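You operate a simulated robot arm through the tools that you are given. There is no shell and no other tool. Be economical: measure what you need, move in short steps, check, and stop when the job is done.

Carry out the task below with a simulated robot arm. There is one attempt and no reset: what you move stays moved.

JOB
Move both dividers to the red grooves, then put a module in each end bay.
Fine: the teal module goes by the white square, the brown one by the black square.

The check looks at the end state, three seconds after you hand in, the way a careful person would. Anything else that was tipped, shoved, dropped, spilled or broken makes it a failure.

ROBOT AND FRAMES
A 7-joint arm with a two-finger parallel gripper, fixed in place. Base frame: the origin is at the foot of the arm, x ahead of it, y to its left, z up. Readings come in mm, degrees, newtons and seconds.
With the tool pointing down near the work surface it reaches from about 220 to 740 mm from the base axis. Its first joint turns from -166.0 to 166.0 degrees. Payload 1.57 kg.
The TCP is the grasp point between the finger pads, 30 mm short of the fingertips. In the tool frame z runs along the fingers and y along their closing line. Largest opening 110 mm; finger width 24, thickness 12; the body of the gripper, 48 by 112 mm, starts 78 mm behind the TCP.
Orientation is that of the tool frame in the base frame, as [roll, pitch, yaw] about the fixed x, y, z axes, in that order (R = Rz(yaw) Ry(pitch) Rx(roll)). With the fingers straight down and closing along the base's y, the tool's x points along the base's -x, its y along +y and its z along -z.

CONTROLS
- The arm moves only by the tool arm_command. Its argument "increments" is text: rows parted by semicolons, each of 7 numbers parted by spaces: the shift along the tool's x, y, z in mm, then the turn, a rotation vector about the tool's x, y, z in degrees, then the closure, from 0 (fully open) to 1 (shut). In form: dx dy dz wx wy wz gripper; .... A call has 1 to 8 rows; each row is the pose to reach, as a shift and turn from the pose commanded when the call began, along the tool's axes at that moment. Rows are played at 5 a second. More than 50 mm and 8.6 degrees between two rows, or a gripper value outside its range, and nothing of the call is played. A pose out of reach is approached as far as the arm can. The call stops where the force on the tool passes 40 N (or 10 N more than at its start, if that is more) or the arm is blocked; 0.2 s more then pass. The fingers move at their own pace (about 45 mm/s each) and stop on an object; they squeeze with about 41 N. The grip force told is the motor's: it shows also when the fingers shut on nothing. Time passes only in rows, and 0.2 s behind the last, so rows that repeat a pose let the fingers close. The reply holds the time, the measured pose of the TCP, the force on the tool along the base axes, the opening and the grip force, in the units named above and with some noise, with the torque about the TCP (base axes, N m) and any sound that the robot's microphone picked up.
- Cameras (640 x 400 px; columns grow to the right, rows downward): "scene" is fixed at [403.8, 500.4, 1547.5]; the picture's right is [-0.54, 0.84, 0.00], its down [0.80, 0.51, -0.32] and it looks along [-0.27, -0.17, -0.95] (base axes); focal length 321 px, centre (320, 200). "wrist" rides on the gripper at [70, 16, -141] in the tool frame; the picture's right is [-0.23, 0.97, 0.00], its down [-0.86, -0.20, -0.48] and it looks along [-0.47, -0.11, 0.88] (tool axes); focal length 222 px, centre (320, 200). There is no depth. A picture from a camera that has moved, and an enlarged one, comes with that camera's place and axes in the base frame and with its lens.
- snapshot(camera): a new picture of that camera. The clock stands still meanwhile.
- slide_trunk(by): slides the trunk up (or, below 0, down) by that many mm; the arm rides with it, the base frame stays. It gives what a move gives, with no picture.
- inspect(camera, box): a new picture of the part [left, top, right, bottom] of that camera's present view, enlarged. The clock stands still meanwhile.
- sign_off(): hands the job in; it is judged then, once.

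Work in short steps. Places have to be worked out from the pictures, the camera data and where the tool is seen: move nearer, look again, correct. Check each grasp and each placing, and mend what went wrong. You have 120 turns and 64 pictures in all, those below and enlarged ones among them. Open the gripper and draw the arm clear of the work before you hand the job in, unless the task says otherwise; then end with one line.

The tools are called after "Call:" as a command line: name --argument value ..., lists and objects as JSON in quotes. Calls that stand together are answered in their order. arm_command: Moves the arm, as the interface text tells. Its arguments: {"type":"object","properties":{"increments":{"type":"string"}},"required":["increments"]} The other tools are called the same way: slide_trunk (by) slides the trunk up or down; snapshot (camera) takes a picture; inspect (camera, box) takes an enlarged picture of a part of a camera's view; sign_off () hands the job in.

At the start:

```text
time: 0.0
ee_pos: [177.0, 327.3, 1071.6]
tcp_rot: [180.0, 0.0, -180.0]
ft_force: [0.9, -0.7, 0.0]
ft_torque: [-0.01, 0.0, -0.05]
opening: 110.0
grip_force: 0.2
trunk travel left (down, up): [-500.0, 90.0]
```

scene: 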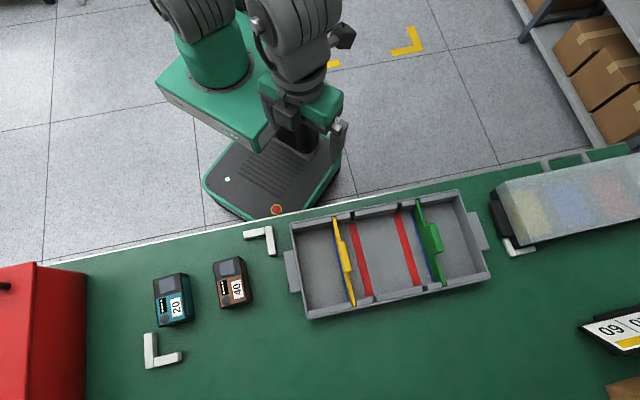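
wrist: 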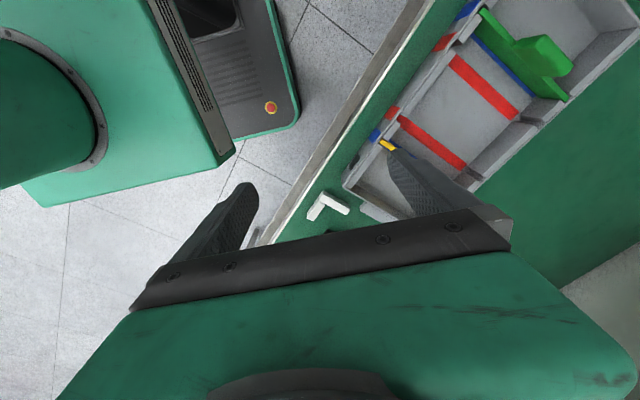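

I start by enlarging the tray and the modules in the scene view to find grooves, squares and dividers.

Call:
inspect --camera "scene" --box '[270, 170, 510, 320]'

Call:
inspect --camera "scene" --box '[120, 220, 280, 380]'

```text
2.67 times, centred on (390, 245) of scene
camera zoom: at [403.8, 500.4, 1547.5], right [-0.54, 0.84, 0.0], down [0.8, 0.51, -0.32], along [-0.27, -0.17, -0.95], focal length 855 px, centre (133, 80)
```

zoom: 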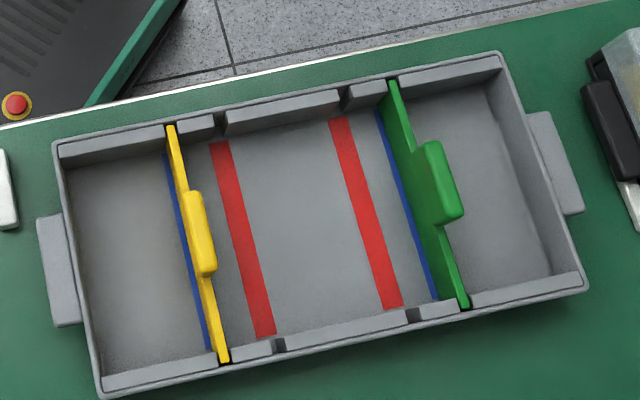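

```text
2.50 times, centred on (200, 300) of scene
camera zoom: at [403.8, 500.4, 1547.5], right [-0.54, 0.84, 0.0], down [0.8, 0.51, -0.32], along [-0.27, -0.17, -0.95], focal length 802 px, centre (620, -50)
```

zoom: 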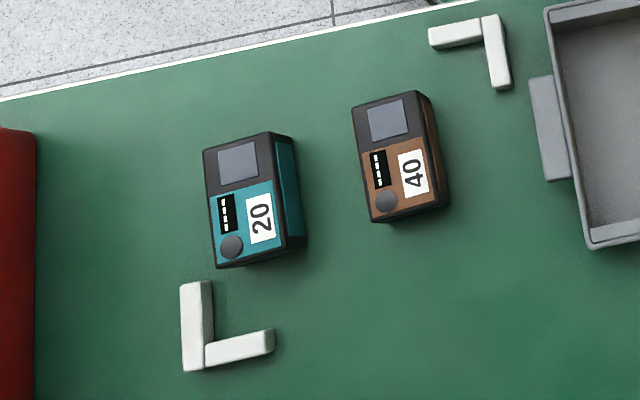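

Triangulating the yellow divider's end puts the tray rim at about z 850. The tray's long axis lies at about 134° and its centre is near (218, 574). I rotate the tool 45° at height and move so the wrist camera looks into the tray.

Call:
arm_command --increments "14 28 0 0 0 -7.5 0; 28 57 0 0 0 -15 0; 42 85 0 0 0 -22.5 0; 57 113 0 0 0 -30 0; 71 142 0 0 0 -37.5 0; 85 170 0 0 0 -45 0; 85 170 0 0 0 -45 0"

Call:
snapshot --camera "wrist"

```text
time: 1.6
ee_pos: [92.8, 497.6, 1073.5]
tcp_rot: [-179.9, -0.1, -135.0]
ft_force: [0.0, -0.5, 0.0]
ft_torque: [-0.06, -0.01, 0.0]
opening: 110.0
grip_force: 0.0
trunk travel left (down, up): [-500.0, 90.0]
```

```text
59 pictures are left
camera wrist: at [31.8, 459.3, 1215.2], right [-0.53, 0.85, 0.0], down [0.74, 0.47, 0.48], along [0.41, 0.25, -0.88], focal length 222 px, centre (320, 200)
```

wrist: 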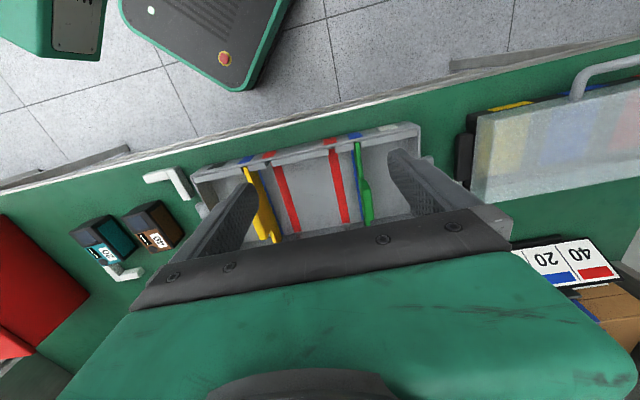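

The wrist view shows the tray, its rim marks and a colour/number card. I enlarge both.

Call:
inspect --camera "wrist" --box '[180, 110, 450, 250]'

Call:
inspect --camera "scene" --box '[480, 280, 640, 400]'

```text
2.37 times, centred on (315, 180) of wrist
camera zoom: at [31.8, 459.3, 1215.2], right [-0.53, 0.85, 0.0], down [0.74, 0.47, 0.48], along [0.41, 0.25, -0.88], focal length 526 px, centre (332, 247)
```

zoom: 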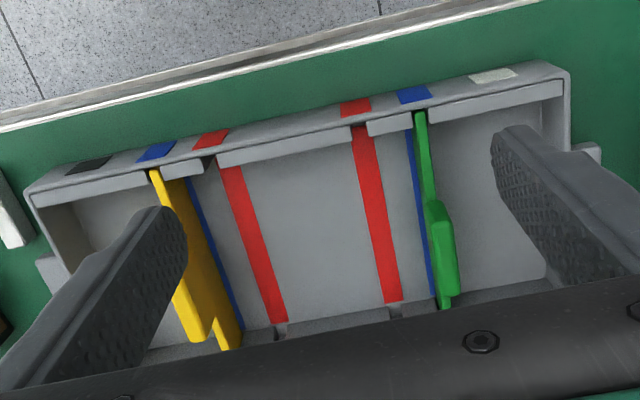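

```text
3.33 times, centred on (560, 340) of scene
camera zoom: at [403.8, 500.4, 1547.5], right [-0.54, 0.84, 0.0], down [0.8, 0.51, -0.32], along [-0.27, -0.17, -0.95], focal length 1069 px, centre (-480, -267)
```

zoom: 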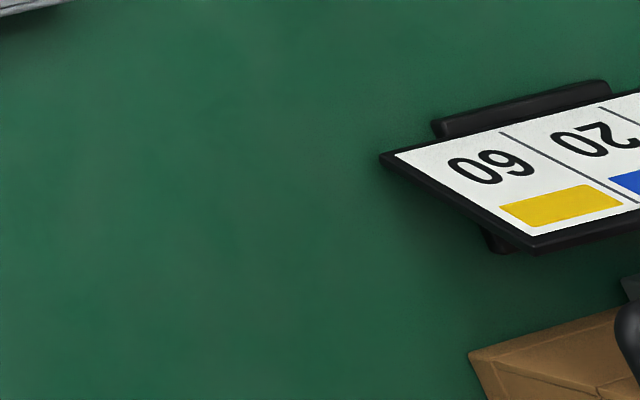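

White square is on the right (−x,+y) end rim and the black one on the left end. So teal goes in the right bay and brown in the left. I move above the yellow handle, estimated near (290, 491), for a closer look.

Call:
arm_command --increments "-23 -24 18 0 0 0 0; -45 -48 36 0 0 0 0; -68 -72 55 0 0 0 0; -90 -96 74 0 0 0 0; -112 -120 93 0 0 0 0; -135 -144 113 0 0 0 0; -135 -144 113 0 0 0 0"

Call:
snapshot --camera "wrist"

```text
time: 3.2
ee_pos: [285.2, 491.5, 961.0]
tcp_rot: [-180.0, 0.0, -135.0]
ft_force: [-1.1, 0.3, -0.3]
ft_torque: [0.0, -0.01, 0.04]
opening: 109.9
grip_force: 0.1
trunk travel left (down, up): [-500.0, 90.0]
```

```text
56 pictures are left
camera wrist: at [225.5, 453.7, 1102.2], right [-0.53, 0.85, 0.0], down [0.75, 0.46, 0.48], along [0.41, 0.25, -0.88], focal length 222 px, centre (320, 200)
```

wrist: 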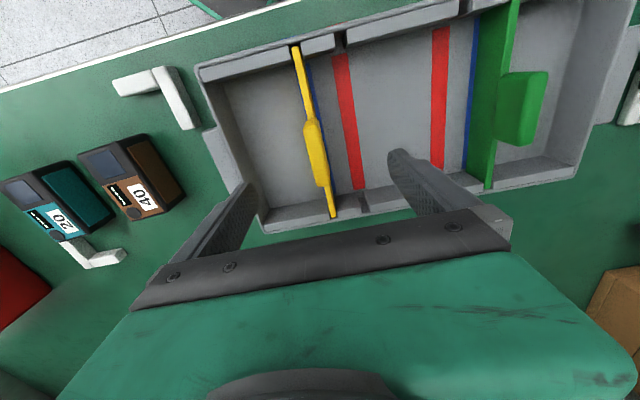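

A close, useful view. I enlarge the two dividers to understand their handles.

Call:
inspect --camera "wrist" --box '[260, 20, 400, 230]'

Call:
inspect --camera "wrist" --box '[420, 0, 620, 210]'

```text
1.90 times, centred on (330, 125) of wrist
camera zoom: at [225.5, 453.7, 1102.2], right [-0.53, 0.85, 0.0], down [0.75, 0.46, 0.48], along [0.41, 0.25, -0.88], focal length 423 px, centre (301, 343)
```

zoom: 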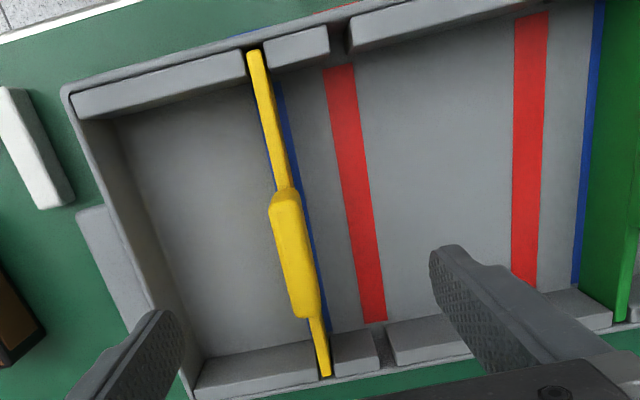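

```text
1.90 times, centred on (520, 105) of wrist
camera zoom: at [225.5, 453.7, 1102.2], right [-0.53, 0.85, 0.0], down [0.75, 0.46, 0.48], along [0.41, 0.25, -0.88], focal length 423 px, centre (-61, 381)
```

zoom: 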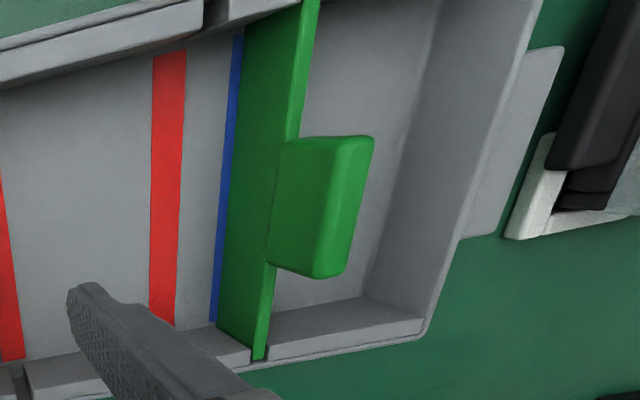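

The yellow handle is centred about (288, 487) with its top near z 875, and the plate runs at roughly 44°. I correct by a few mm and a small turn, then descend partway and look again.

Call:
arm_command --increments "0 -3 20 0 0 0.8 0; 0 -3 45 0 0 0.8 0; 0 -3 45 0 0 0.8 0"

Call:
inspect --camera "wrist" --box '[160, 20, 480, 240]'

```text
time: 4.0
ee_pos: [289.1, 488.6, 914.7]
tcp_rot: [179.9, 0.0, -135.8]
ft_force: [0.4, -0.4, 0.1]
ft_torque: [0.01, -0.01, -0.02]
opening: 109.8
grip_force: 0.0
trunk travel left (down, up): [-500.0, 90.0]
```

```text
1.82 times, centred on (320, 130) of wrist
camera zoom: at [227.8, 451.8, 1056.2], right [-0.52, 0.86, 0.0], down [0.75, 0.45, 0.48], along [0.41, 0.25, -0.88], focal length 404 px, centre (320, 327)
```

zoom: 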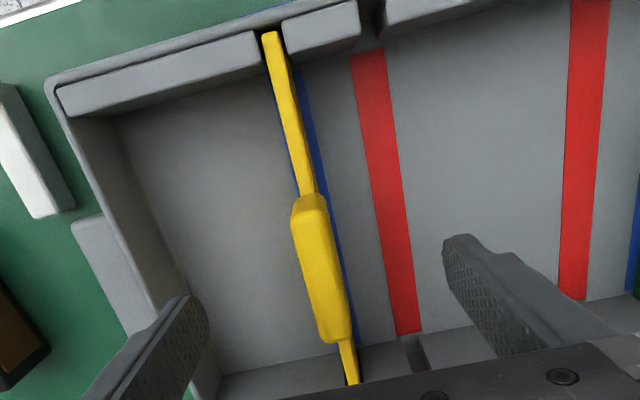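

TCP is aligned with the handle within about 1 mm, and the yaw matches (44.2°). I descend to z≈868 and close on the handle.

Call:
arm_command --increments "-2 0 25 0 0 0 0; -3 0 46 0 0 0 0; -3 0 46 0 0 0 1; -3 0 46 0 0 0 1; -3 0 46 0 0 0 1; -3 0 46 0 0 0 1; -3 0 46 0 0 0 1; -3 0 46 0 0 0 1"

Call:
snapshot --camera "wrist"

```text
time: 5.8
ee_pos: [292.1, 493.2, 869.2]
tcp_rot: [-180.0, 0.0, -135.8]
ft_force: [0.2, 0.5, 0.9]
ft_torque: [-0.02, -0.04, 0.04]
opening: 15.7
grip_force: 18.4
trunk travel left (down, up): [-500.0, 90.0]
```

```text
52 pictures are left
camera wrist: at [230.6, 456.2, 1010.5], right [-0.52, 0.86, 0.0], down [0.75, 0.45, 0.48], along [0.41, 0.25, -0.88], focal length 222 px, centre (320, 200)
```

wrist: 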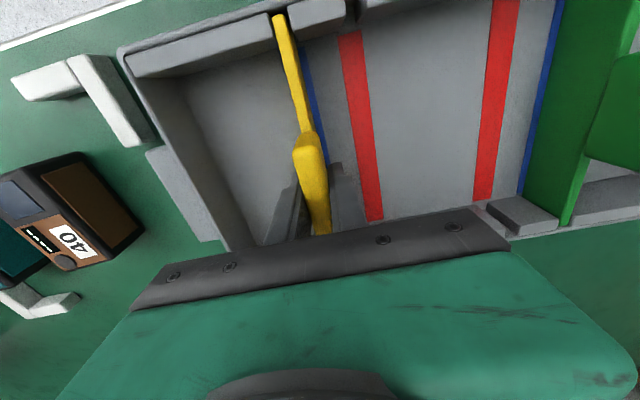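

Handle held at 15.7 mm. I lift straight up in small steps and check.

Call:
arm_command --increments "0 0 -10 0 0 0 1; 0 0 -25 0 0 0 1; 0 0 -45 0 0 0 1; 0 0 -65 0 0 0 1; 0 0 -80 0 0 0 1; 0 0 -80 0 0 0 1"

Call:
snapshot --camera "wrist"

Call:
inspect --camera "scene" --box '[270, 170, 510, 320]'

```text
time: 7.2
ee_pos: [293.4, 490.5, 946.3]
tcp_rot: [180.0, 0.0, -135.8]
ft_force: [-0.7, -0.3, -0.9]
ft_torque: [0.0, -0.01, 0.02]
opening: 15.6
grip_force: 31.0
trunk travel left (down, up): [-500.0, 90.0]
```

```text
51 pictures are left
camera wrist: at [232.1, 453.8, 1088.0], right [-0.52, 0.86, 0.0], down [0.75, 0.45, 0.48], along [0.41, 0.25, -0.88], focal length 222 px, centre (320, 200)
```

wrist: 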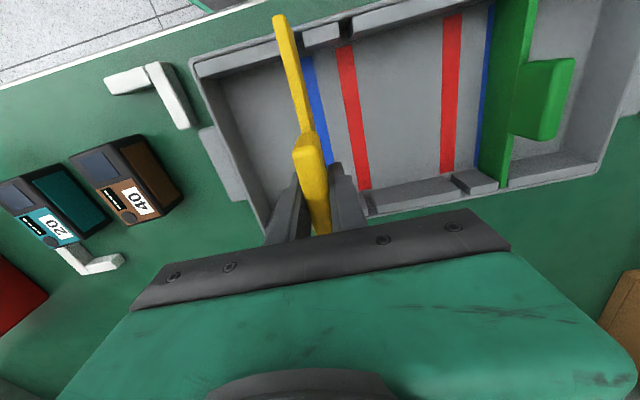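

```text
2.67 times, centred on (390, 245) of scene
camera zoom: at [403.8, 500.4, 1547.5], right [-0.54, 0.84, 0.0], down [0.8, 0.51, -0.32], along [-0.27, -0.17, -0.95], focal length 855 px, centre (133, 80)
```

zoom: 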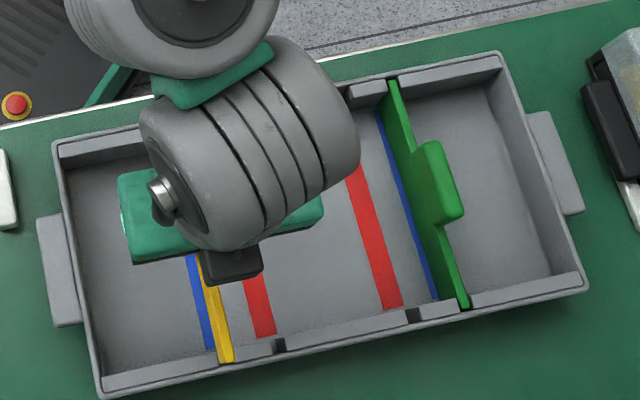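

Divider is out cleanly. I enlarge the view to measure the blue-to-red pitch precisely.

Call:
inspect --camera "wrist" --box '[260, 10, 540, 210]'

```text
2.00 times, centred on (400, 110) of wrist
camera zoom: at [232.1, 453.8, 1088.0], right [-0.52, 0.86, 0.0], down [0.75, 0.45, 0.48], along [0.41, 0.25, -0.88], focal length 444 px, centre (160, 380)
```

zoom: 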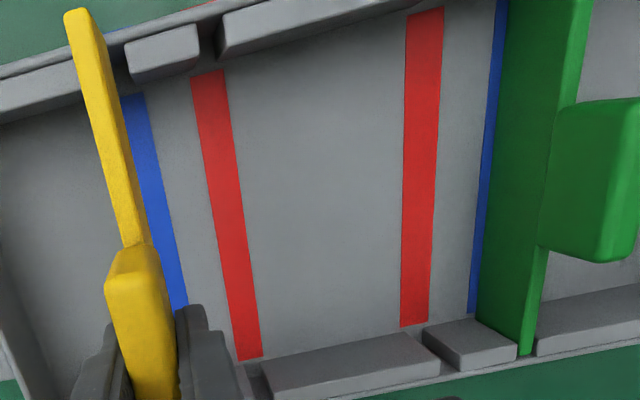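

The strips give a pitch of about 42–43 mm. At grasp the arm was drawn about 2.5 mm along +y by the slot, so I shift 45 mm along tool y and check alignment over the red notches.

Call:
arm_command --increments "0 15 0 0 0 0 1; 0 30 0 0 0 0 1; 0 45 0 0 0 0 1; 0 45 0 0 0 0 1; 0 45 0 0 0 0 1"

Call:
inspect --camera "wrist" --box '[180, 10, 460, 210]'

Call:
inspect --camera "scene" --box '[270, 170, 430, 330]'

```text
time: 8.4
ee_pos: [261.6, 522.9, 946.4]
tcp_rot: [180.0, 0.0, -135.8]
ft_force: [0.5, 0.5, -1.6]
ft_torque: [0.0, -0.02, -0.03]
opening: 15.6
grip_force: 31.7
trunk travel left (down, up): [-500.0, 90.0]
```

```text
2.00 times, centred on (320, 110) of wrist
camera zoom: at [200.3, 486.6, 1088.4], right [-0.52, 0.86, 0.0], down [0.75, 0.45, 0.48], along [0.41, 0.25, -0.88], focal length 444 px, centre (320, 380)
```

zoom: 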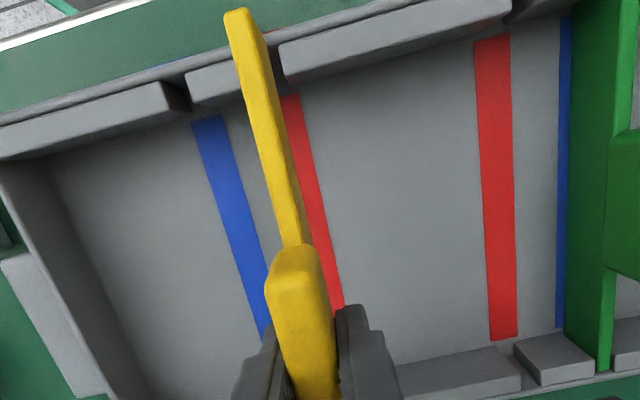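

```text
2.50 times, centred on (350, 250) of scene
camera zoom: at [403.8, 500.4, 1547.5], right [-0.54, 0.84, 0.0], down [0.8, 0.51, -0.32], along [-0.27, -0.17, -0.95], focal length 802 px, centre (245, 75)
```

zoom: 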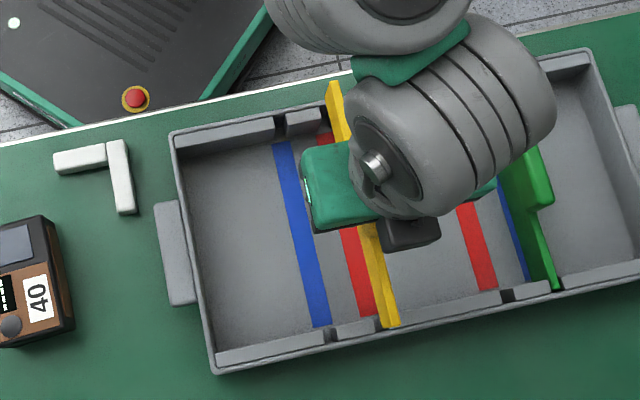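

Strips and ledge corners put the pitch at about 43.5 mm, so I nudge +0.8 mm. I lower until the plate is about to enter the notches and check.

Call:
arm_command --increments "0 0.8 0 0 0 0 1; 0 0.8 15 0 0 0 1; 0 0.8 28 0 0 0 1; 0 0.8 28 0 0 0 1"

Call:
inspect --camera "wrist" --box '[220, 0, 420, 140]'

Call:
inspect --camera "scene" --box '[330, 250, 450, 325]'

```text
time: 9.4
ee_pos: [261.1, 523.3, 919.3]
tcp_rot: [180.0, 0.1, -135.8]
ft_force: [0.2, 0.6, -1.1]
ft_torque: [0.04, 0.0, 0.03]
opening: 15.5
grip_force: 31.1
trunk travel left (down, up): [-500.0, 90.0]
```

```text
2.86 times, centred on (320, 70) of wrist
camera zoom: at [199.3, 487.3, 1060.3], right [-0.52, 0.86, 0.0], down [0.75, 0.45, 0.48], along [0.41, 0.25, -0.88], focal length 635 px, centre (320, 571)
```

zoom: 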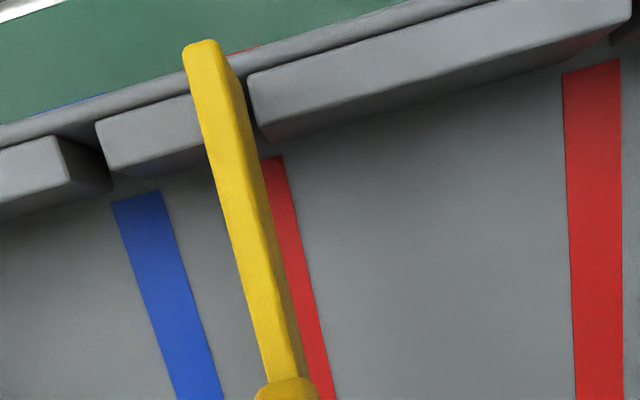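

```text
5.33 times, centred on (390, 288) of scene
camera zoom: at [403.8, 500.4, 1547.5], right [-0.54, 0.84, 0.0], down [0.8, 0.51, -0.32], along [-0.27, -0.17, -0.95], focal length 1710 px, centre (-53, -267)
```

zoom: 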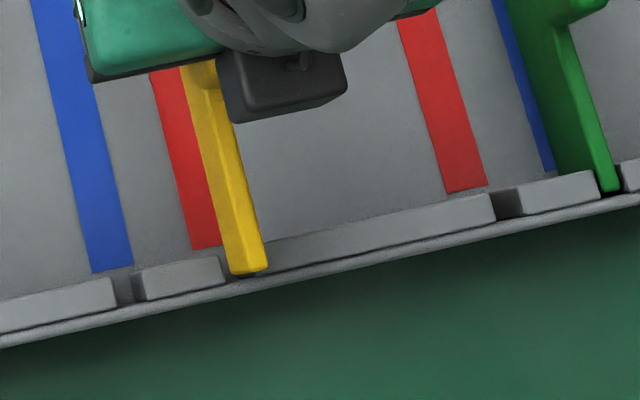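

Pitch confirmed at about 43 mm, and the plate now sits at +43.2 from its old slot. I lower it into the notches in 10 mm steps, relying on the force stop.

Call:
arm_command --increments "0 0 8 0 0 0 1; 0 0 16 0 0 0 1; 0 0 24 0 0 0 1; 0 0 32 0 0 0 1; 0 0 40 0 0 0 1; 0 0 46 0 0 0 1; 0 0 49 0 0 0 1; 0 0 49 0 0 0 1"

Call:
snapshot --camera "wrist"

```text
time: 11.2
ee_pos: [261.6, 522.0, 868.7]
tcp_rot: [-179.9, 0.1, -135.7]
ft_force: [-1.1, -0.1, 2.5]
ft_torque: [-0.2, 0.19, 0.06]
opening: 15.5
grip_force: 31.2
trunk travel left (down, up): [-500.0, 90.0]
```

```text
44 pictures are left
camera wrist: at [200.0, 486.2, 1010.5], right [-0.52, 0.86, 0.0], down [0.75, 0.45, 0.48], along [0.41, 0.25, -0.88], focal length 222 px, centre (320, 200)
```

wrist: 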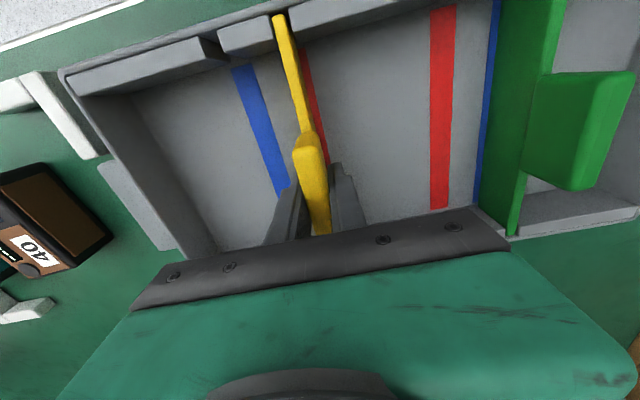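

It dropped to the seated height (868.7) with almost no force. I open and rise.

Call:
arm_command --increments "0 0 0 0 0 0 0.5; 0 0 0 0 0 0 0.5; 0 0 0 0 0 0 0.5; 0 0 0 0 0 0 0.5; 0 0 -30 0 0 0 0.5; 0 0 -60 0 0 0 0.3; 0 0 -90 0 0 0 0; 0 0 -90 0 0 0 0"

Call:
snapshot --camera "wrist"

```text
time: 13.0
ee_pos: [261.0, 522.3, 961.2]
tcp_rot: [-180.0, 0.0, -135.8]
ft_force: [0.6, -0.1, 0.8]
ft_torque: [0.0, 0.01, 0.0]
opening: 109.7
grip_force: 0.0
trunk travel left (down, up): [-500.0, 90.0]
```

```text
43 pictures are left
camera wrist: at [199.7, 485.5, 1101.9], right [-0.52, 0.86, 0.0], down [0.75, 0.45, 0.48], along [0.41, 0.25, -0.88], focal length 222 px, centre (320, 200)
```

wrist: 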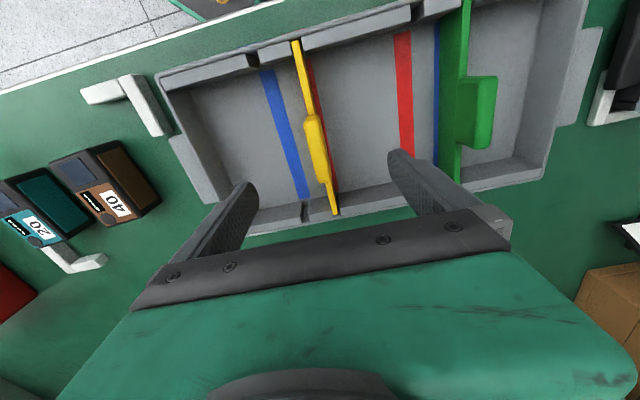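

Yellow is in the red groove. Green should be about 151 mm further along tool y, so I move over it and look.

Call:
arm_command --increments "0 38 0 0 0 0 0; 0 76 0 0 0 0 0; 0 114 0 0 0 0 0; 0 151 0 0 0 0 0; 0 151 0 0 0 0 0; 0 151 0 0 0 0 0"

Call:
snapshot --camera "wrist"

Call:
inspect --camera "wrist" --box '[220, 20, 420, 240]'

```text
time: 14.4
ee_pos: [158.2, 631.9, 957.9]
tcp_rot: [-180.0, 0.0, -135.8]
ft_force: [-0.6, 0.3, 0.1]
ft_torque: [-0.01, -0.01, -0.01]
opening: 110.1
grip_force: 0.1
trunk travel left (down, up): [-500.0, 90.0]
```

```text
42 pictures are left
camera wrist: at [96.0, 595.0, 1100.0], right [-0.52, 0.86, 0.0], down [0.75, 0.45, 0.48], along [0.41, 0.25, -0.88], focal length 222 px, centre (320, 200)
```

wrist: 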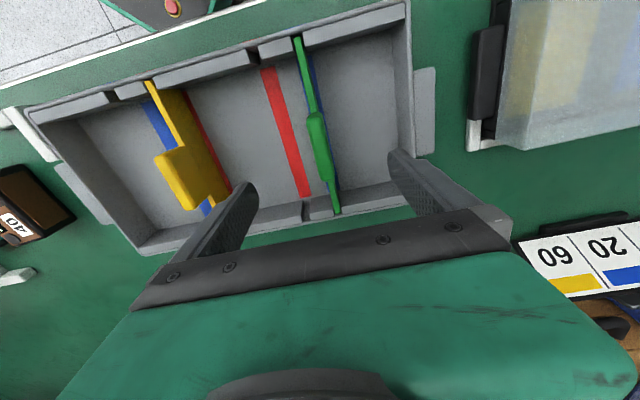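

```text
1.82 times, centred on (320, 130) of wrist
camera zoom: at [96.0, 595.0, 1100.0], right [-0.52, 0.86, 0.0], down [0.75, 0.45, 0.48], along [0.41, 0.25, -0.88], focal length 404 px, centre (320, 327)
```

zoom: 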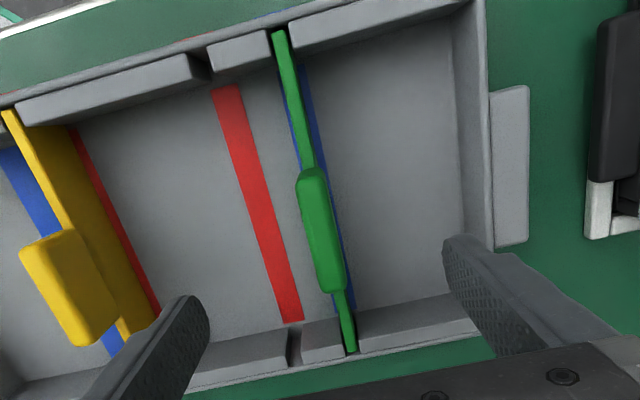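

Green handle is centred about 5 mm further in +y at the same heights. I correct, descend and grasp.

Call:
arm_command --increments "3 5 30 0 0 0 0; 3 5 60 0 0 0 0; 3 5 90 0 0 0 0; 3 5 90 0 0 0 1; 3 5 90 0 0 0 1; 3 5 90 0 0 0 1; 3 5 90 0 0 0 1; 3 5 90 0 0 0 1"

Call:
arm_command --increments "0 0 0 0 0 0 1; 0 0 0 0 0 0 1"

Call:
snapshot --camera "wrist"

```text
time: 16.2
ee_pos: [152.1, 634.0, 870.1]
tcp_rot: [-179.9, -0.2, -135.8]
ft_force: [1.0, -2.7, 0.1]
ft_torque: [-0.03, -0.03, 0.16]
opening: 15.9
grip_force: 8.2
trunk travel left (down, up): [-500.0, 90.0]
```

```text
time: 16.8
ee_pos: [151.8, 634.0, 870.8]
tcp_rot: [180.0, 0.0, -135.8]
ft_force: [3.8, -4.6, -0.5]
ft_torque: [-0.13, -0.01, 0.27]
opening: 15.6
grip_force: 31.2
trunk travel left (down, up): [-500.0, 90.0]
```

```text
40 pictures are left
camera wrist: at [90.5, 597.2, 1011.7], right [-0.52, 0.86, 0.0], down [0.75, 0.45, 0.48], along [0.41, 0.25, -0.88], focal length 222 px, centre (320, 200)
```

wrist: 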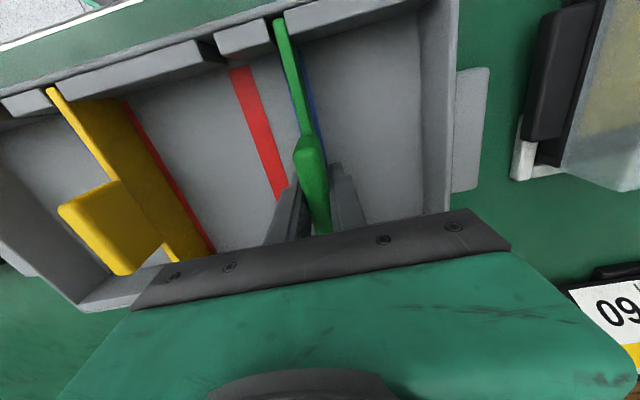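

Held at 15.6 mm. I lift straight up 80 mm.

Call:
arm_command --increments "0 0 -10 0 0 0 1; 0 0 -25 0 0 0 1; 0 0 -45 0 0 0 1; 0 0 -65 0 0 0 1; 0 0 -80 0 0 0 1; 0 0 -80 0 0 0 1; 0 0 -80 0 0 0 1"

Call:
inspect --camera "wrist" --box '[160, 0, 440, 220]'

```text
time: 18.4
ee_pos: [148.7, 634.5, 951.2]
tcp_rot: [-180.0, -0.1, -135.7]
ft_force: [0.3, -0.3, -1.3]
ft_torque: [-0.02, -0.03, -0.01]
opening: 15.6
grip_force: 31.0
trunk travel left (down, up): [-500.0, 90.0]
```

```text
1.82 times, centred on (300, 110) of wrist
camera zoom: at [88.0, 597.7, 1093.4], right [-0.52, 0.86, 0.0], down [0.75, 0.45, 0.48], along [0.41, 0.25, -0.88], focal length 404 px, centre (356, 364)
```

zoom: 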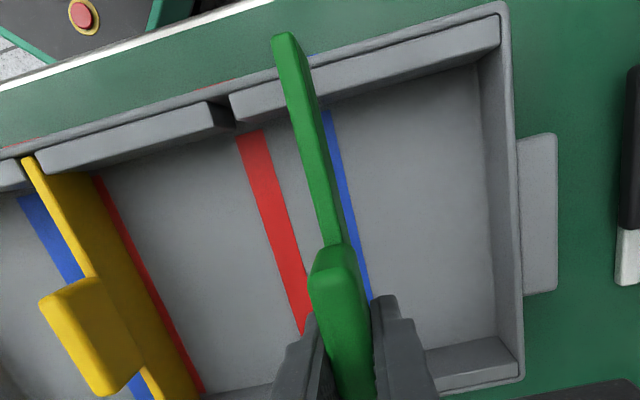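

Free position is y′ 351.3 versus 348.8 in the slot, so I shift −44.9 mm to centre over the red notch and view.

Call:
arm_command --increments "0 -15 0 0 0 0 1; 0 -30 0 0 0 0 1; 0 -44.9 0 0 0 0 1; 0 -44.9 25 0 0 0 1; 0 -44.9 31 0 0 0 1; 0 -44.9 31 0 0 0 1"

Call:
inspect --camera "wrist" --box '[220, 0, 420, 140]'

Call:
inspect --camera "scene" --box '[370, 230, 490, 305]'

```text
time: 19.8
ee_pos: [181.2, 603.2, 918.8]
tcp_rot: [180.0, -0.1, -135.8]
ft_force: [0.2, 0.2, -1.9]
ft_torque: [0.02, 0.0, 0.01]
opening: 15.5
grip_force: 31.1
trunk travel left (down, up): [-500.0, 90.0]
```

```text
2.86 times, centred on (320, 70) of wrist
camera zoom: at [120.2, 565.9, 1060.2], right [-0.52, 0.86, 0.0], down [0.75, 0.45, 0.48], along [0.41, 0.25, -0.88], focal length 635 px, centre (320, 571)
```

zoom: 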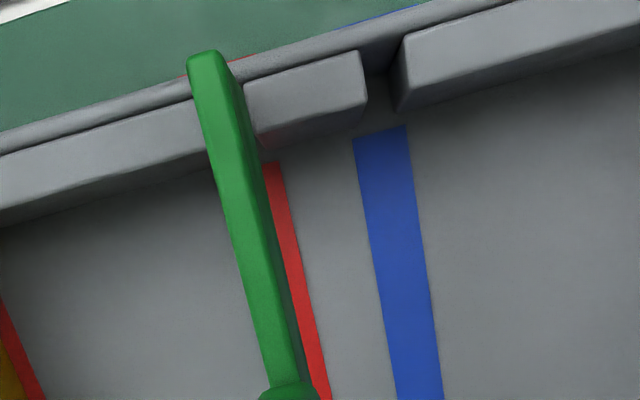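

```text
5.33 times, centred on (430, 268) of scene
camera zoom: at [403.8, 500.4, 1547.5], right [-0.54, 0.84, 0.0], down [0.8, 0.51, -0.32], along [-0.27, -0.17, -0.95], focal length 1710 px, centre (-267, -160)
```

zoom: 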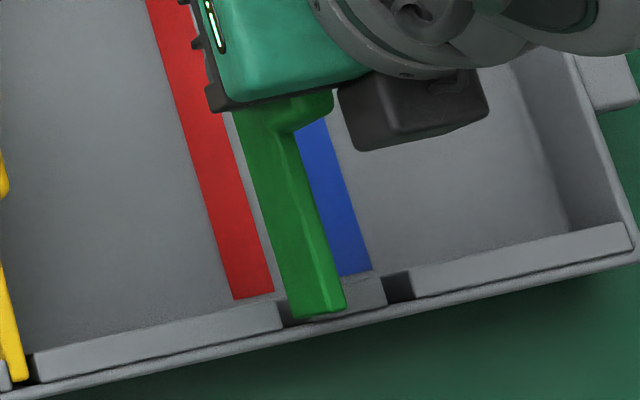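

View matches the one before yellow seated, with the plate perhaps 1 mm too far right. I nudge −0.8 mm and lower.

Call:
arm_command --increments "0 -0.8 8 0 0 0 1; 0 -0.8 16 0 0 0 1; 0 -0.8 24 0 0 0 1; 0 -0.8 32 0 0 0 1; 0 -0.8 40 0 0 0 1; 0 -0.8 46 0 0 0 1; 0 -0.8 49 0 0 0 1; 0 -0.8 49 0 0 0 1"

Call:
snapshot --camera "wrist"

```text
time: 21.2
ee_pos: [183.6, 604.5, 880.4]
tcp_rot: [179.6, 0.8, -135.9]
ft_force: [3.3, 3.1, 8.1]
ft_torque: [-0.5, 0.39, 0.17]
opening: 15.7
grip_force: 31.6
trunk travel left (down, up): [-500.0, 90.0]
stopped in row 6: the force on the tool passed its limit at 43 N (the readings are from after the stop); the commanded pose is now the measured one
```

```text
36 pictures are left
camera wrist: at [121.7, 565.3, 1022.8], right [-0.52, 0.86, 0.01], down [0.75, 0.45, 0.49], along [0.41, 0.26, -0.87], focal length 222 px, centre (320, 200)
```

wrist: 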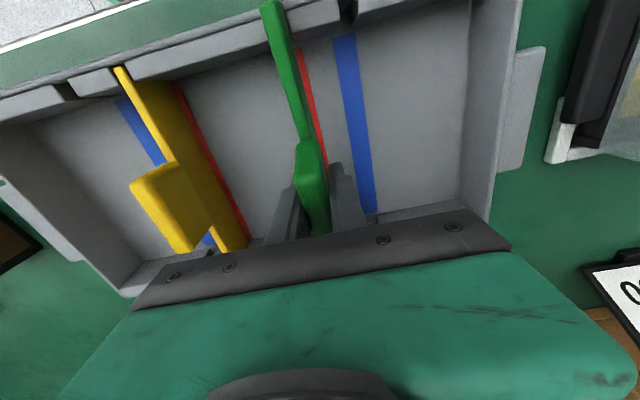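

It stopped 11 mm above the seat, with the torque indicating contact at the near (robot-side) end. I inspect that end and the far end before correcting.

Call:
inspect --camera "wrist" --box '[220, 0, 380, 100]'

Call:
inspect --camera "scene" --box '[370, 230, 490, 305]'

```text
4.00 times, centred on (300, 50) of wrist
camera zoom: at [121.7, 565.3, 1022.8], right [-0.52, 0.86, 0.01], down [0.75, 0.45, 0.49], along [0.41, 0.26, -0.87], focal length 888 px, centre (400, 800)
```

zoom: 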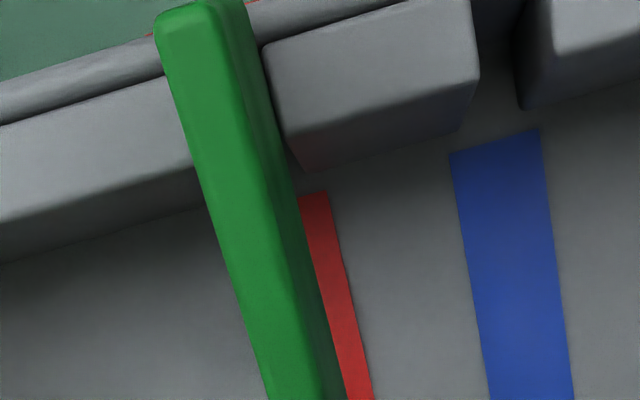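

```text
5.33 times, centred on (430, 268) of scene
camera zoom: at [403.8, 500.4, 1547.5], right [-0.54, 0.84, 0.0], down [0.8, 0.51, -0.32], along [-0.27, -0.17, -0.95], focal length 1710 px, centre (-267, -160)
```

zoom: 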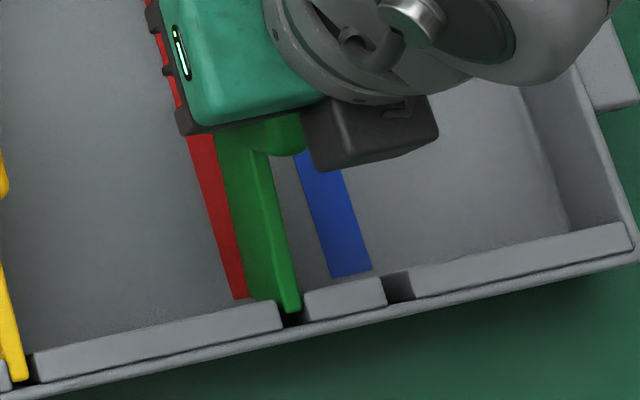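

The far end is centred in its notch; the near end looks hung up. I back up 10 mm, remove the small tilt it picked up, and read the free pose.

Call:
arm_command --increments "0 0 -5 0.2 0.4 0 1; 0 0 -10 0.4 0.8 0 1; 0 0 -10 0.4 0.8 0 1; 0 0 -10 0.4 0.8 0 1"

Call:
inspect --camera "wrist" --box '[220, 0, 420, 140]'

```text
time: 22.2
ee_pos: [183.0, 603.7, 888.1]
tcp_rot: [-179.8, -0.3, -135.8]
ft_force: [0.2, -0.5, -1.1]
ft_torque: [0.01, -0.02, -0.02]
opening: 15.5
grip_force: 31.5
trunk travel left (down, up): [-500.0, 90.0]
```

```text
2.86 times, centred on (320, 70) of wrist
camera zoom: at [121.4, 567.3, 1031.2], right [-0.52, 0.86, 0.0], down [0.75, 0.46, 0.47], along [0.41, 0.24, -0.88], focal length 635 px, centre (320, 571)
```

zoom: 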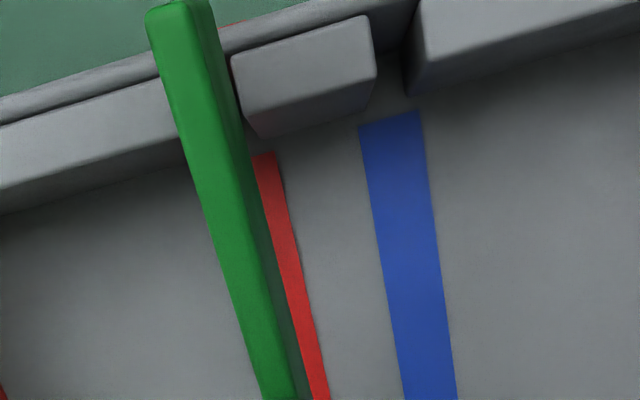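

Now free and level. Slot arithmetic says y′ should be ≈306.4 (currently 305.3), so I nudge +1 mm in y and 0.5 mm outward, then lower slowly.

Call:
arm_command --increments "-0.5 1 0 0 0 0 1; -0.5 1 4 0 0 0 1; -0.5 1 7 0 0 0 1; -0.5 1 10 0 0 0 1; -0.5 1 13 0 0 0 1; -0.5 1 16 0 0 0 1; -0.5 1 18 0 0 0 1; -0.5 1 18 0 0 0 1"

```text
time: 24.0
ee_pos: [183.4, 604.5, 873.0]
tcp_rot: [-179.9, -0.3, -135.8]
ft_force: [1.6, 4.5, 21.6]
ft_torque: [0.07, 0.06, 0.05]
opening: 15.8
grip_force: 31.5
trunk travel left (down, up): [-500.0, 90.0]
```

It's 2.5 mm above seated with 22 N and no torque, so it probably rests beside the floor groove. I wiggle slowly along +y under light pressure.

Call:
arm_command --increments "0 0.5 0 0 0 0 1; 0 1 0 0 0 0 1; 0 1.5 0 0 0 0 1; 0 2 0 0 0 0 1; 0 2.5 0 0 0 0 1; 0 2.5 0 0 0 0 1"

```text
time: 25.4
ee_pos: [182.2, 604.9, 871.2]
tcp_rot: [-179.6, -0.5, -136.0]
ft_force: [2.5, -6.8, 3.4]
ft_torque: [0.02, -0.25, -0.54]
opening: 15.5
grip_force: 31.0
trunk travel left (down, up): [-500.0, 90.0]
```

It dropped to 871.2 and the vertical load fell, and side force now shows the groove holding it. I ease y back 1 mm and press down slightly.

Call:
arm_command --increments "0 -1 0 0 0 0 1; 0 -1 1.5 0 0 0 1; 0 -1 1.5 0 0 0 1"

Call:
snapshot --camera "wrist"

```text
time: 26.2
ee_pos: [182.9, 604.6, 871.8]
tcp_rot: [-179.9, -0.4, -135.9]
ft_force: [2.4, -5.2, 4.0]
ft_torque: [-0.48, 0.36, -0.42]
opening: 15.6
grip_force: 31.1
trunk travel left (down, up): [-500.0, 90.0]
```

```text
32 pictures are left
camera wrist: at [121.6, 569.2, 1012.5], right [-0.52, 0.86, 0.0], down [0.75, 0.46, 0.47], along [0.41, 0.24, -0.88], focal length 222 px, centre (320, 200)
```

wrist: 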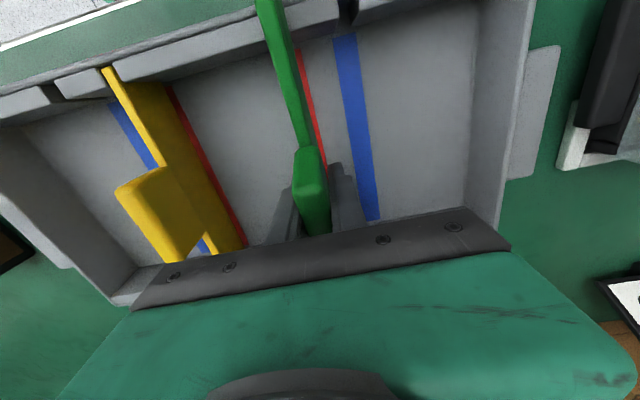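

Plausibly seated but torque suggests the near end may still sit slightly high. I press a bit more and enlarge the rim at both ends.

Call:
arm_command --increments "0 0 1.5 0 0 0 1; 0 0 3 0 0 0 1; 0 0 3 0 0 0 1"

Call:
inspect --camera "wrist" --box '[220, 0, 380, 100]'

Call:
inspect --camera "scene" --box '[330, 240, 490, 320]'

```text
time: 27.0
ee_pos: [182.2, 605.0, 868.8]
tcp_rot: [-180.0, 0.0, -135.8]
ft_force: [4.5, -1.8, 17.9]
ft_torque: [-0.52, 0.37, -0.35]
opening: 15.6
grip_force: 31.4
trunk travel left (down, up): [-500.0, 90.0]
```

```text
4.00 times, centred on (300, 50) of wrist
camera zoom: at [121.5, 568.7, 1012.1], right [-0.51, 0.86, 0.0], down [0.75, 0.45, 0.48], along [0.41, 0.25, -0.88], focal length 888 px, centre (400, 800)
```

zoom: 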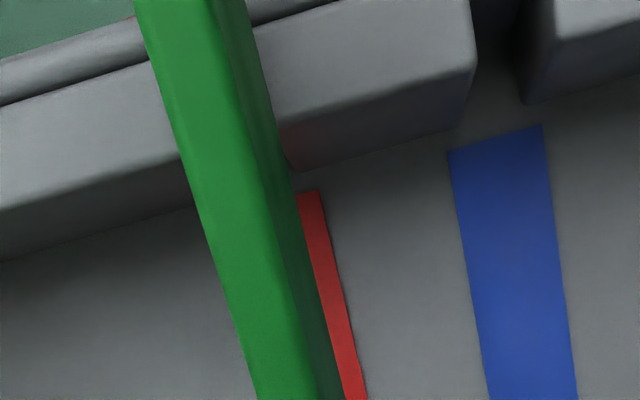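

```text
4.00 times, centred on (410, 280) of scene
camera zoom: at [403.8, 500.4, 1547.5], right [-0.54, 0.84, 0.0], down [0.8, 0.51, -0.32], along [-0.27, -0.17, -0.95], focal length 1283 px, centre (-40, -120)
```

zoom: 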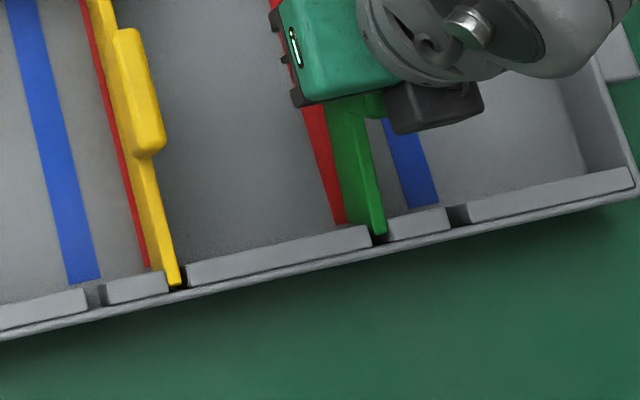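

Now at 868.8 under 18 N, at or below the grasp height, so it's seated. I ease the pressure, open and rise, then view.

Call:
arm_command --increments "0 0 -2 0 0 0 1; 0 0 -2 0 0 0 0.5; 0 0 -2 0 0 0 0.5; 0 0 -2 0 0 0 0.5; 0 0 -30 0 0 0 0.5; 0 0 -60 0 0 0 0.3; 0 0 -90 0 0 0 0; 0 0 -90 0 0 0 0"

Call:
snapshot --camera "wrist"

Call:
inspect --camera "wrist" --box '[60, 20, 400, 240]'

```text
time: 28.8
ee_pos: [182.9, 602.6, 959.7]
tcp_rot: [-179.8, -0.3, -135.9]
ft_force: [0.8, 0.5, 0.9]
ft_torque: [-0.01, -0.01, 0.01]
opening: 110.1
grip_force: 0.0
trunk travel left (down, up): [-500.0, 90.0]
```

```text
29 pictures are left
camera wrist: at [121.9, 567.2, 1102.7], right [-0.52, 0.86, 0.0], down [0.75, 0.46, 0.47], along [0.41, 0.24, -0.88], focal length 222 px, centre (320, 200)
```

wrist: 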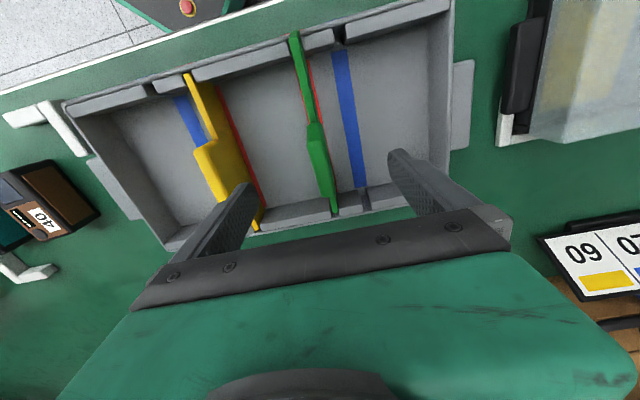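

```text
1.82 times, centred on (230, 130) of wrist
camera zoom: at [121.9, 567.2, 1102.7], right [-0.52, 0.86, 0.0], down [0.75, 0.46, 0.47], along [0.41, 0.24, -0.88], focal length 404 px, centre (484, 327)
```

zoom: 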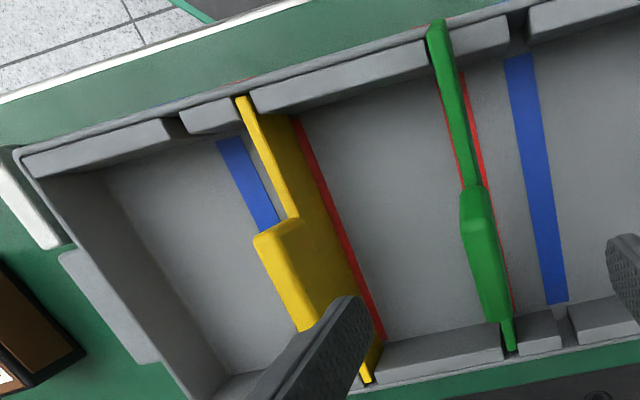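

Green's near end appears to overlap the rim more than yellow's did, so it may be raised. I check from the scene camera and closer from the wrist.

Call:
inspect --camera "wrist" --box '[260, 10, 400, 110]'

Call:
inspect --camera "scene" --box '[290, 180, 490, 310]'

```text
4.00 times, centred on (330, 60) of wrist
camera zoom: at [121.9, 567.2, 1102.7], right [-0.52, 0.86, 0.0], down [0.75, 0.46, 0.47], along [0.41, 0.24, -0.88], focal length 888 px, centre (280, 760)
```

zoom: 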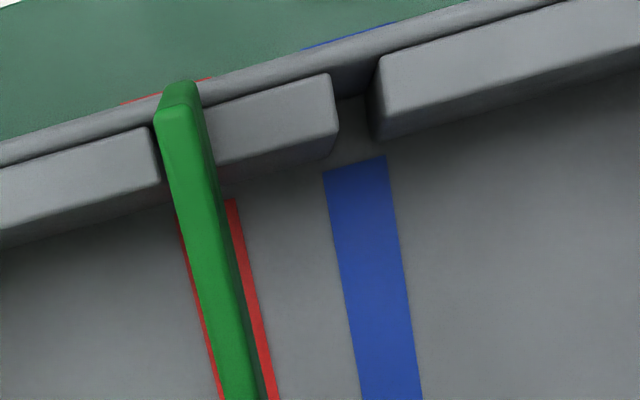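

```text
3.08 times, centred on (390, 245) of scene
camera zoom: at [403.8, 500.4, 1547.5], right [-0.54, 0.84, 0.0], down [0.8, 0.51, -0.32], along [-0.27, -0.17, -0.95], focal length 987 px, centre (105, 62)
```

zoom: 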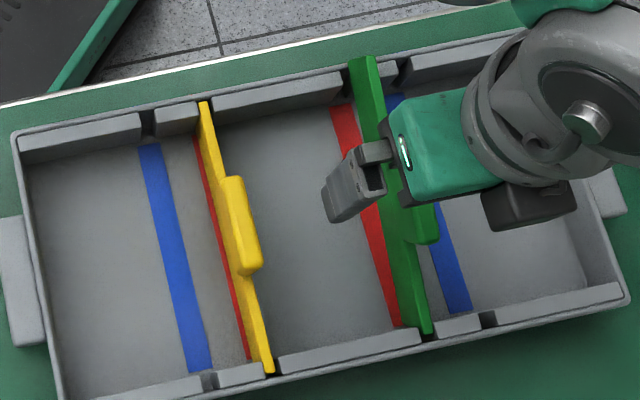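

Green's near end is about 14 mm high and 3–6 mm too far toward the robot, perched on the rim lip. I regrasp the handle to lift it out and re-level it.

Call:
arm_command --increments "0 1.5 30 -0.2 -0.3 0 0; 0 1.5 60 -0.2 -0.3 0 0.3; 0 1.5 86 -0.2 -0.3 0 0.5; 0 1.5 86 -0.2 -0.3 0 1; 0 1.5 86 -0.2 -0.3 0 1; 0 1.5 86 -0.2 -0.3 0 1; 0 1.5 86 -0.2 -0.3 0 1; 0 1.5 86 -0.2 -0.3 0 1"

Call:
arm_command --increments "0 0 0 0 0 0 1; 0 0 -10 0 0 0 1; 0 0 -25 0 0 0 1; 0 0 -40 0 0 0 1; 0 0 -60 0 0 0 1; 0 0 -75 0 0 0 1; 0 0 -75 0 0 0 1; 0 0 -75 0 0 0 1"

Call:
inspect --camera "wrist" --box '[160, 0, 480, 220]'

Call:
inspect --camera "scene" --box '[330, 170, 490, 300]'

```text
time: 30.6
ee_pos: [180.6, 604.6, 869.8]
tcp_rot: [-180.0, -0.2, -135.9]
ft_force: [3.2, -5.2, 1.6]
ft_torque: [-0.03, -0.28, -0.47]
opening: 16.0
grip_force: 26.1
trunk travel left (down, up): [-500.0, 90.0]
```

```text
time: 32.4
ee_pos: [180.4, 605.7, 945.6]
tcp_rot: [180.0, 0.0, -135.8]
ft_force: [-0.3, 0.2, -0.5]
ft_torque: [0.03, 0.04, 0.02]
opening: 15.7
grip_force: 31.3
trunk travel left (down, up): [-500.0, 90.0]
```

```text
1.82 times, centred on (320, 110) of wrist
camera zoom: at [118.4, 569.7, 1087.8], right [-0.52, 0.86, 0.0], down [0.75, 0.45, 0.48], along [0.41, 0.25, -0.88], focal length 404 px, centre (320, 364)
```

zoom: 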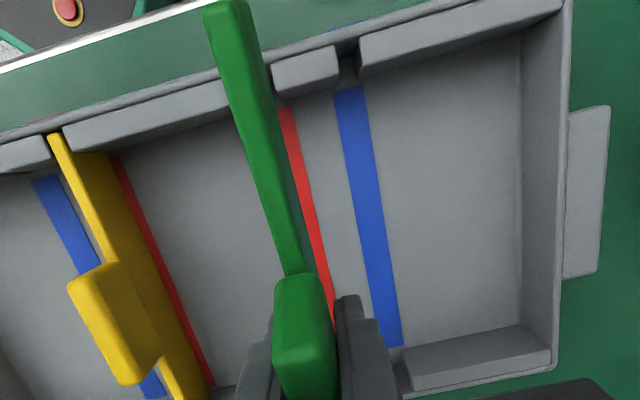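

```text
3.08 times, centred on (410, 235) of scene
camera zoom: at [403.8, 500.4, 1547.5], right [-0.54, 0.84, 0.0], down [0.8, 0.51, -0.32], along [-0.27, -0.17, -0.95], focal length 987 px, centre (43, 92)
```

zoom: 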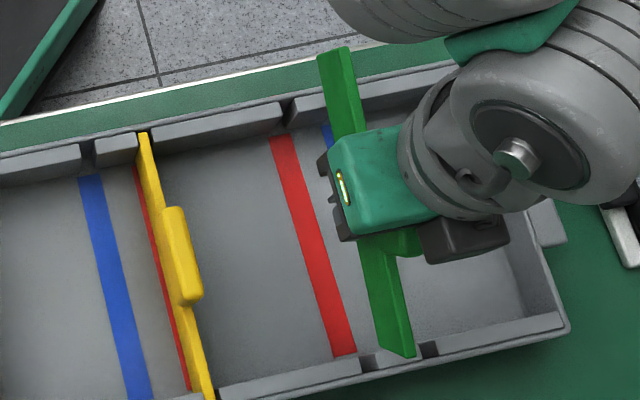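

The held plate is tilted about 4.5° (near end up) and gripped about 7 mm lower on the handle. I level it with wy +4.5° and shift −1.8 mm to y′≈306.8. Then I lower to just above the notches and look.

Call:
arm_command --increments "0 -1.8 0 0 2.2 0 1; 0 -1.8 0 0 4.5 0 1; 0 -1.8 15 0 4.5 0 1; 0 -1.8 27 0 4.5 0 1; 0 -1.8 27 0 4.5 0 1; 0 -1.8 27 0 4.5 0 1"

Call:
inspect --camera "wrist" --box '[220, 0, 420, 140]'

Call:
inspect --camera "scene" --box '[330, 170, 490, 300]'

```text
time: 33.8
ee_pos: [182.9, 606.1, 918.0]
tcp_rot: [180.0, -4.6, -135.9]
ft_force: [0.1, 1.1, -1.2]
ft_torque: [0.0, -0.02, 0.02]
opening: 15.7
grip_force: 31.1
trunk travel left (down, up): [-500.0, 90.0]
```

```text
2.86 times, centred on (320, 70) of wrist
camera zoom: at [129.5, 577.4, 1064.9], right [-0.52, 0.86, -0.02], down [0.78, 0.48, 0.41], along [0.36, 0.2, -0.91], focal length 635 px, centre (320, 571)
```

zoom: 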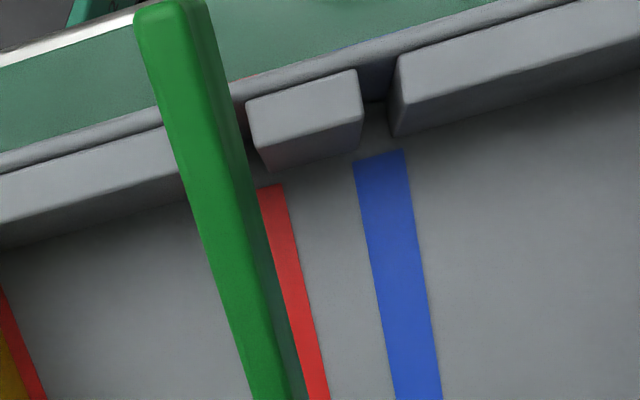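

```text
3.08 times, centred on (410, 235) of scene
camera zoom: at [403.8, 500.4, 1547.5], right [-0.54, 0.84, 0.0], down [0.8, 0.51, -0.32], along [-0.27, -0.17, -0.95], focal length 987 px, centre (43, 92)
```

zoom: 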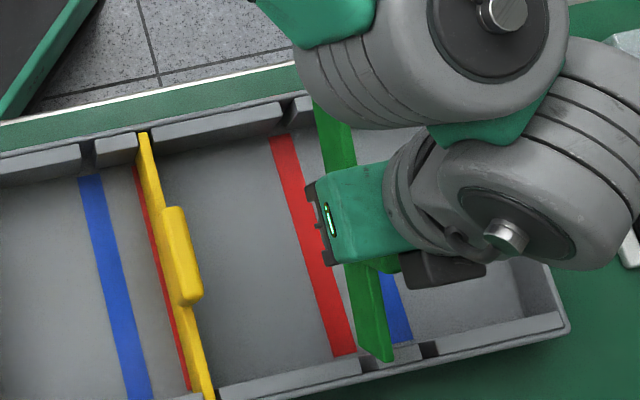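

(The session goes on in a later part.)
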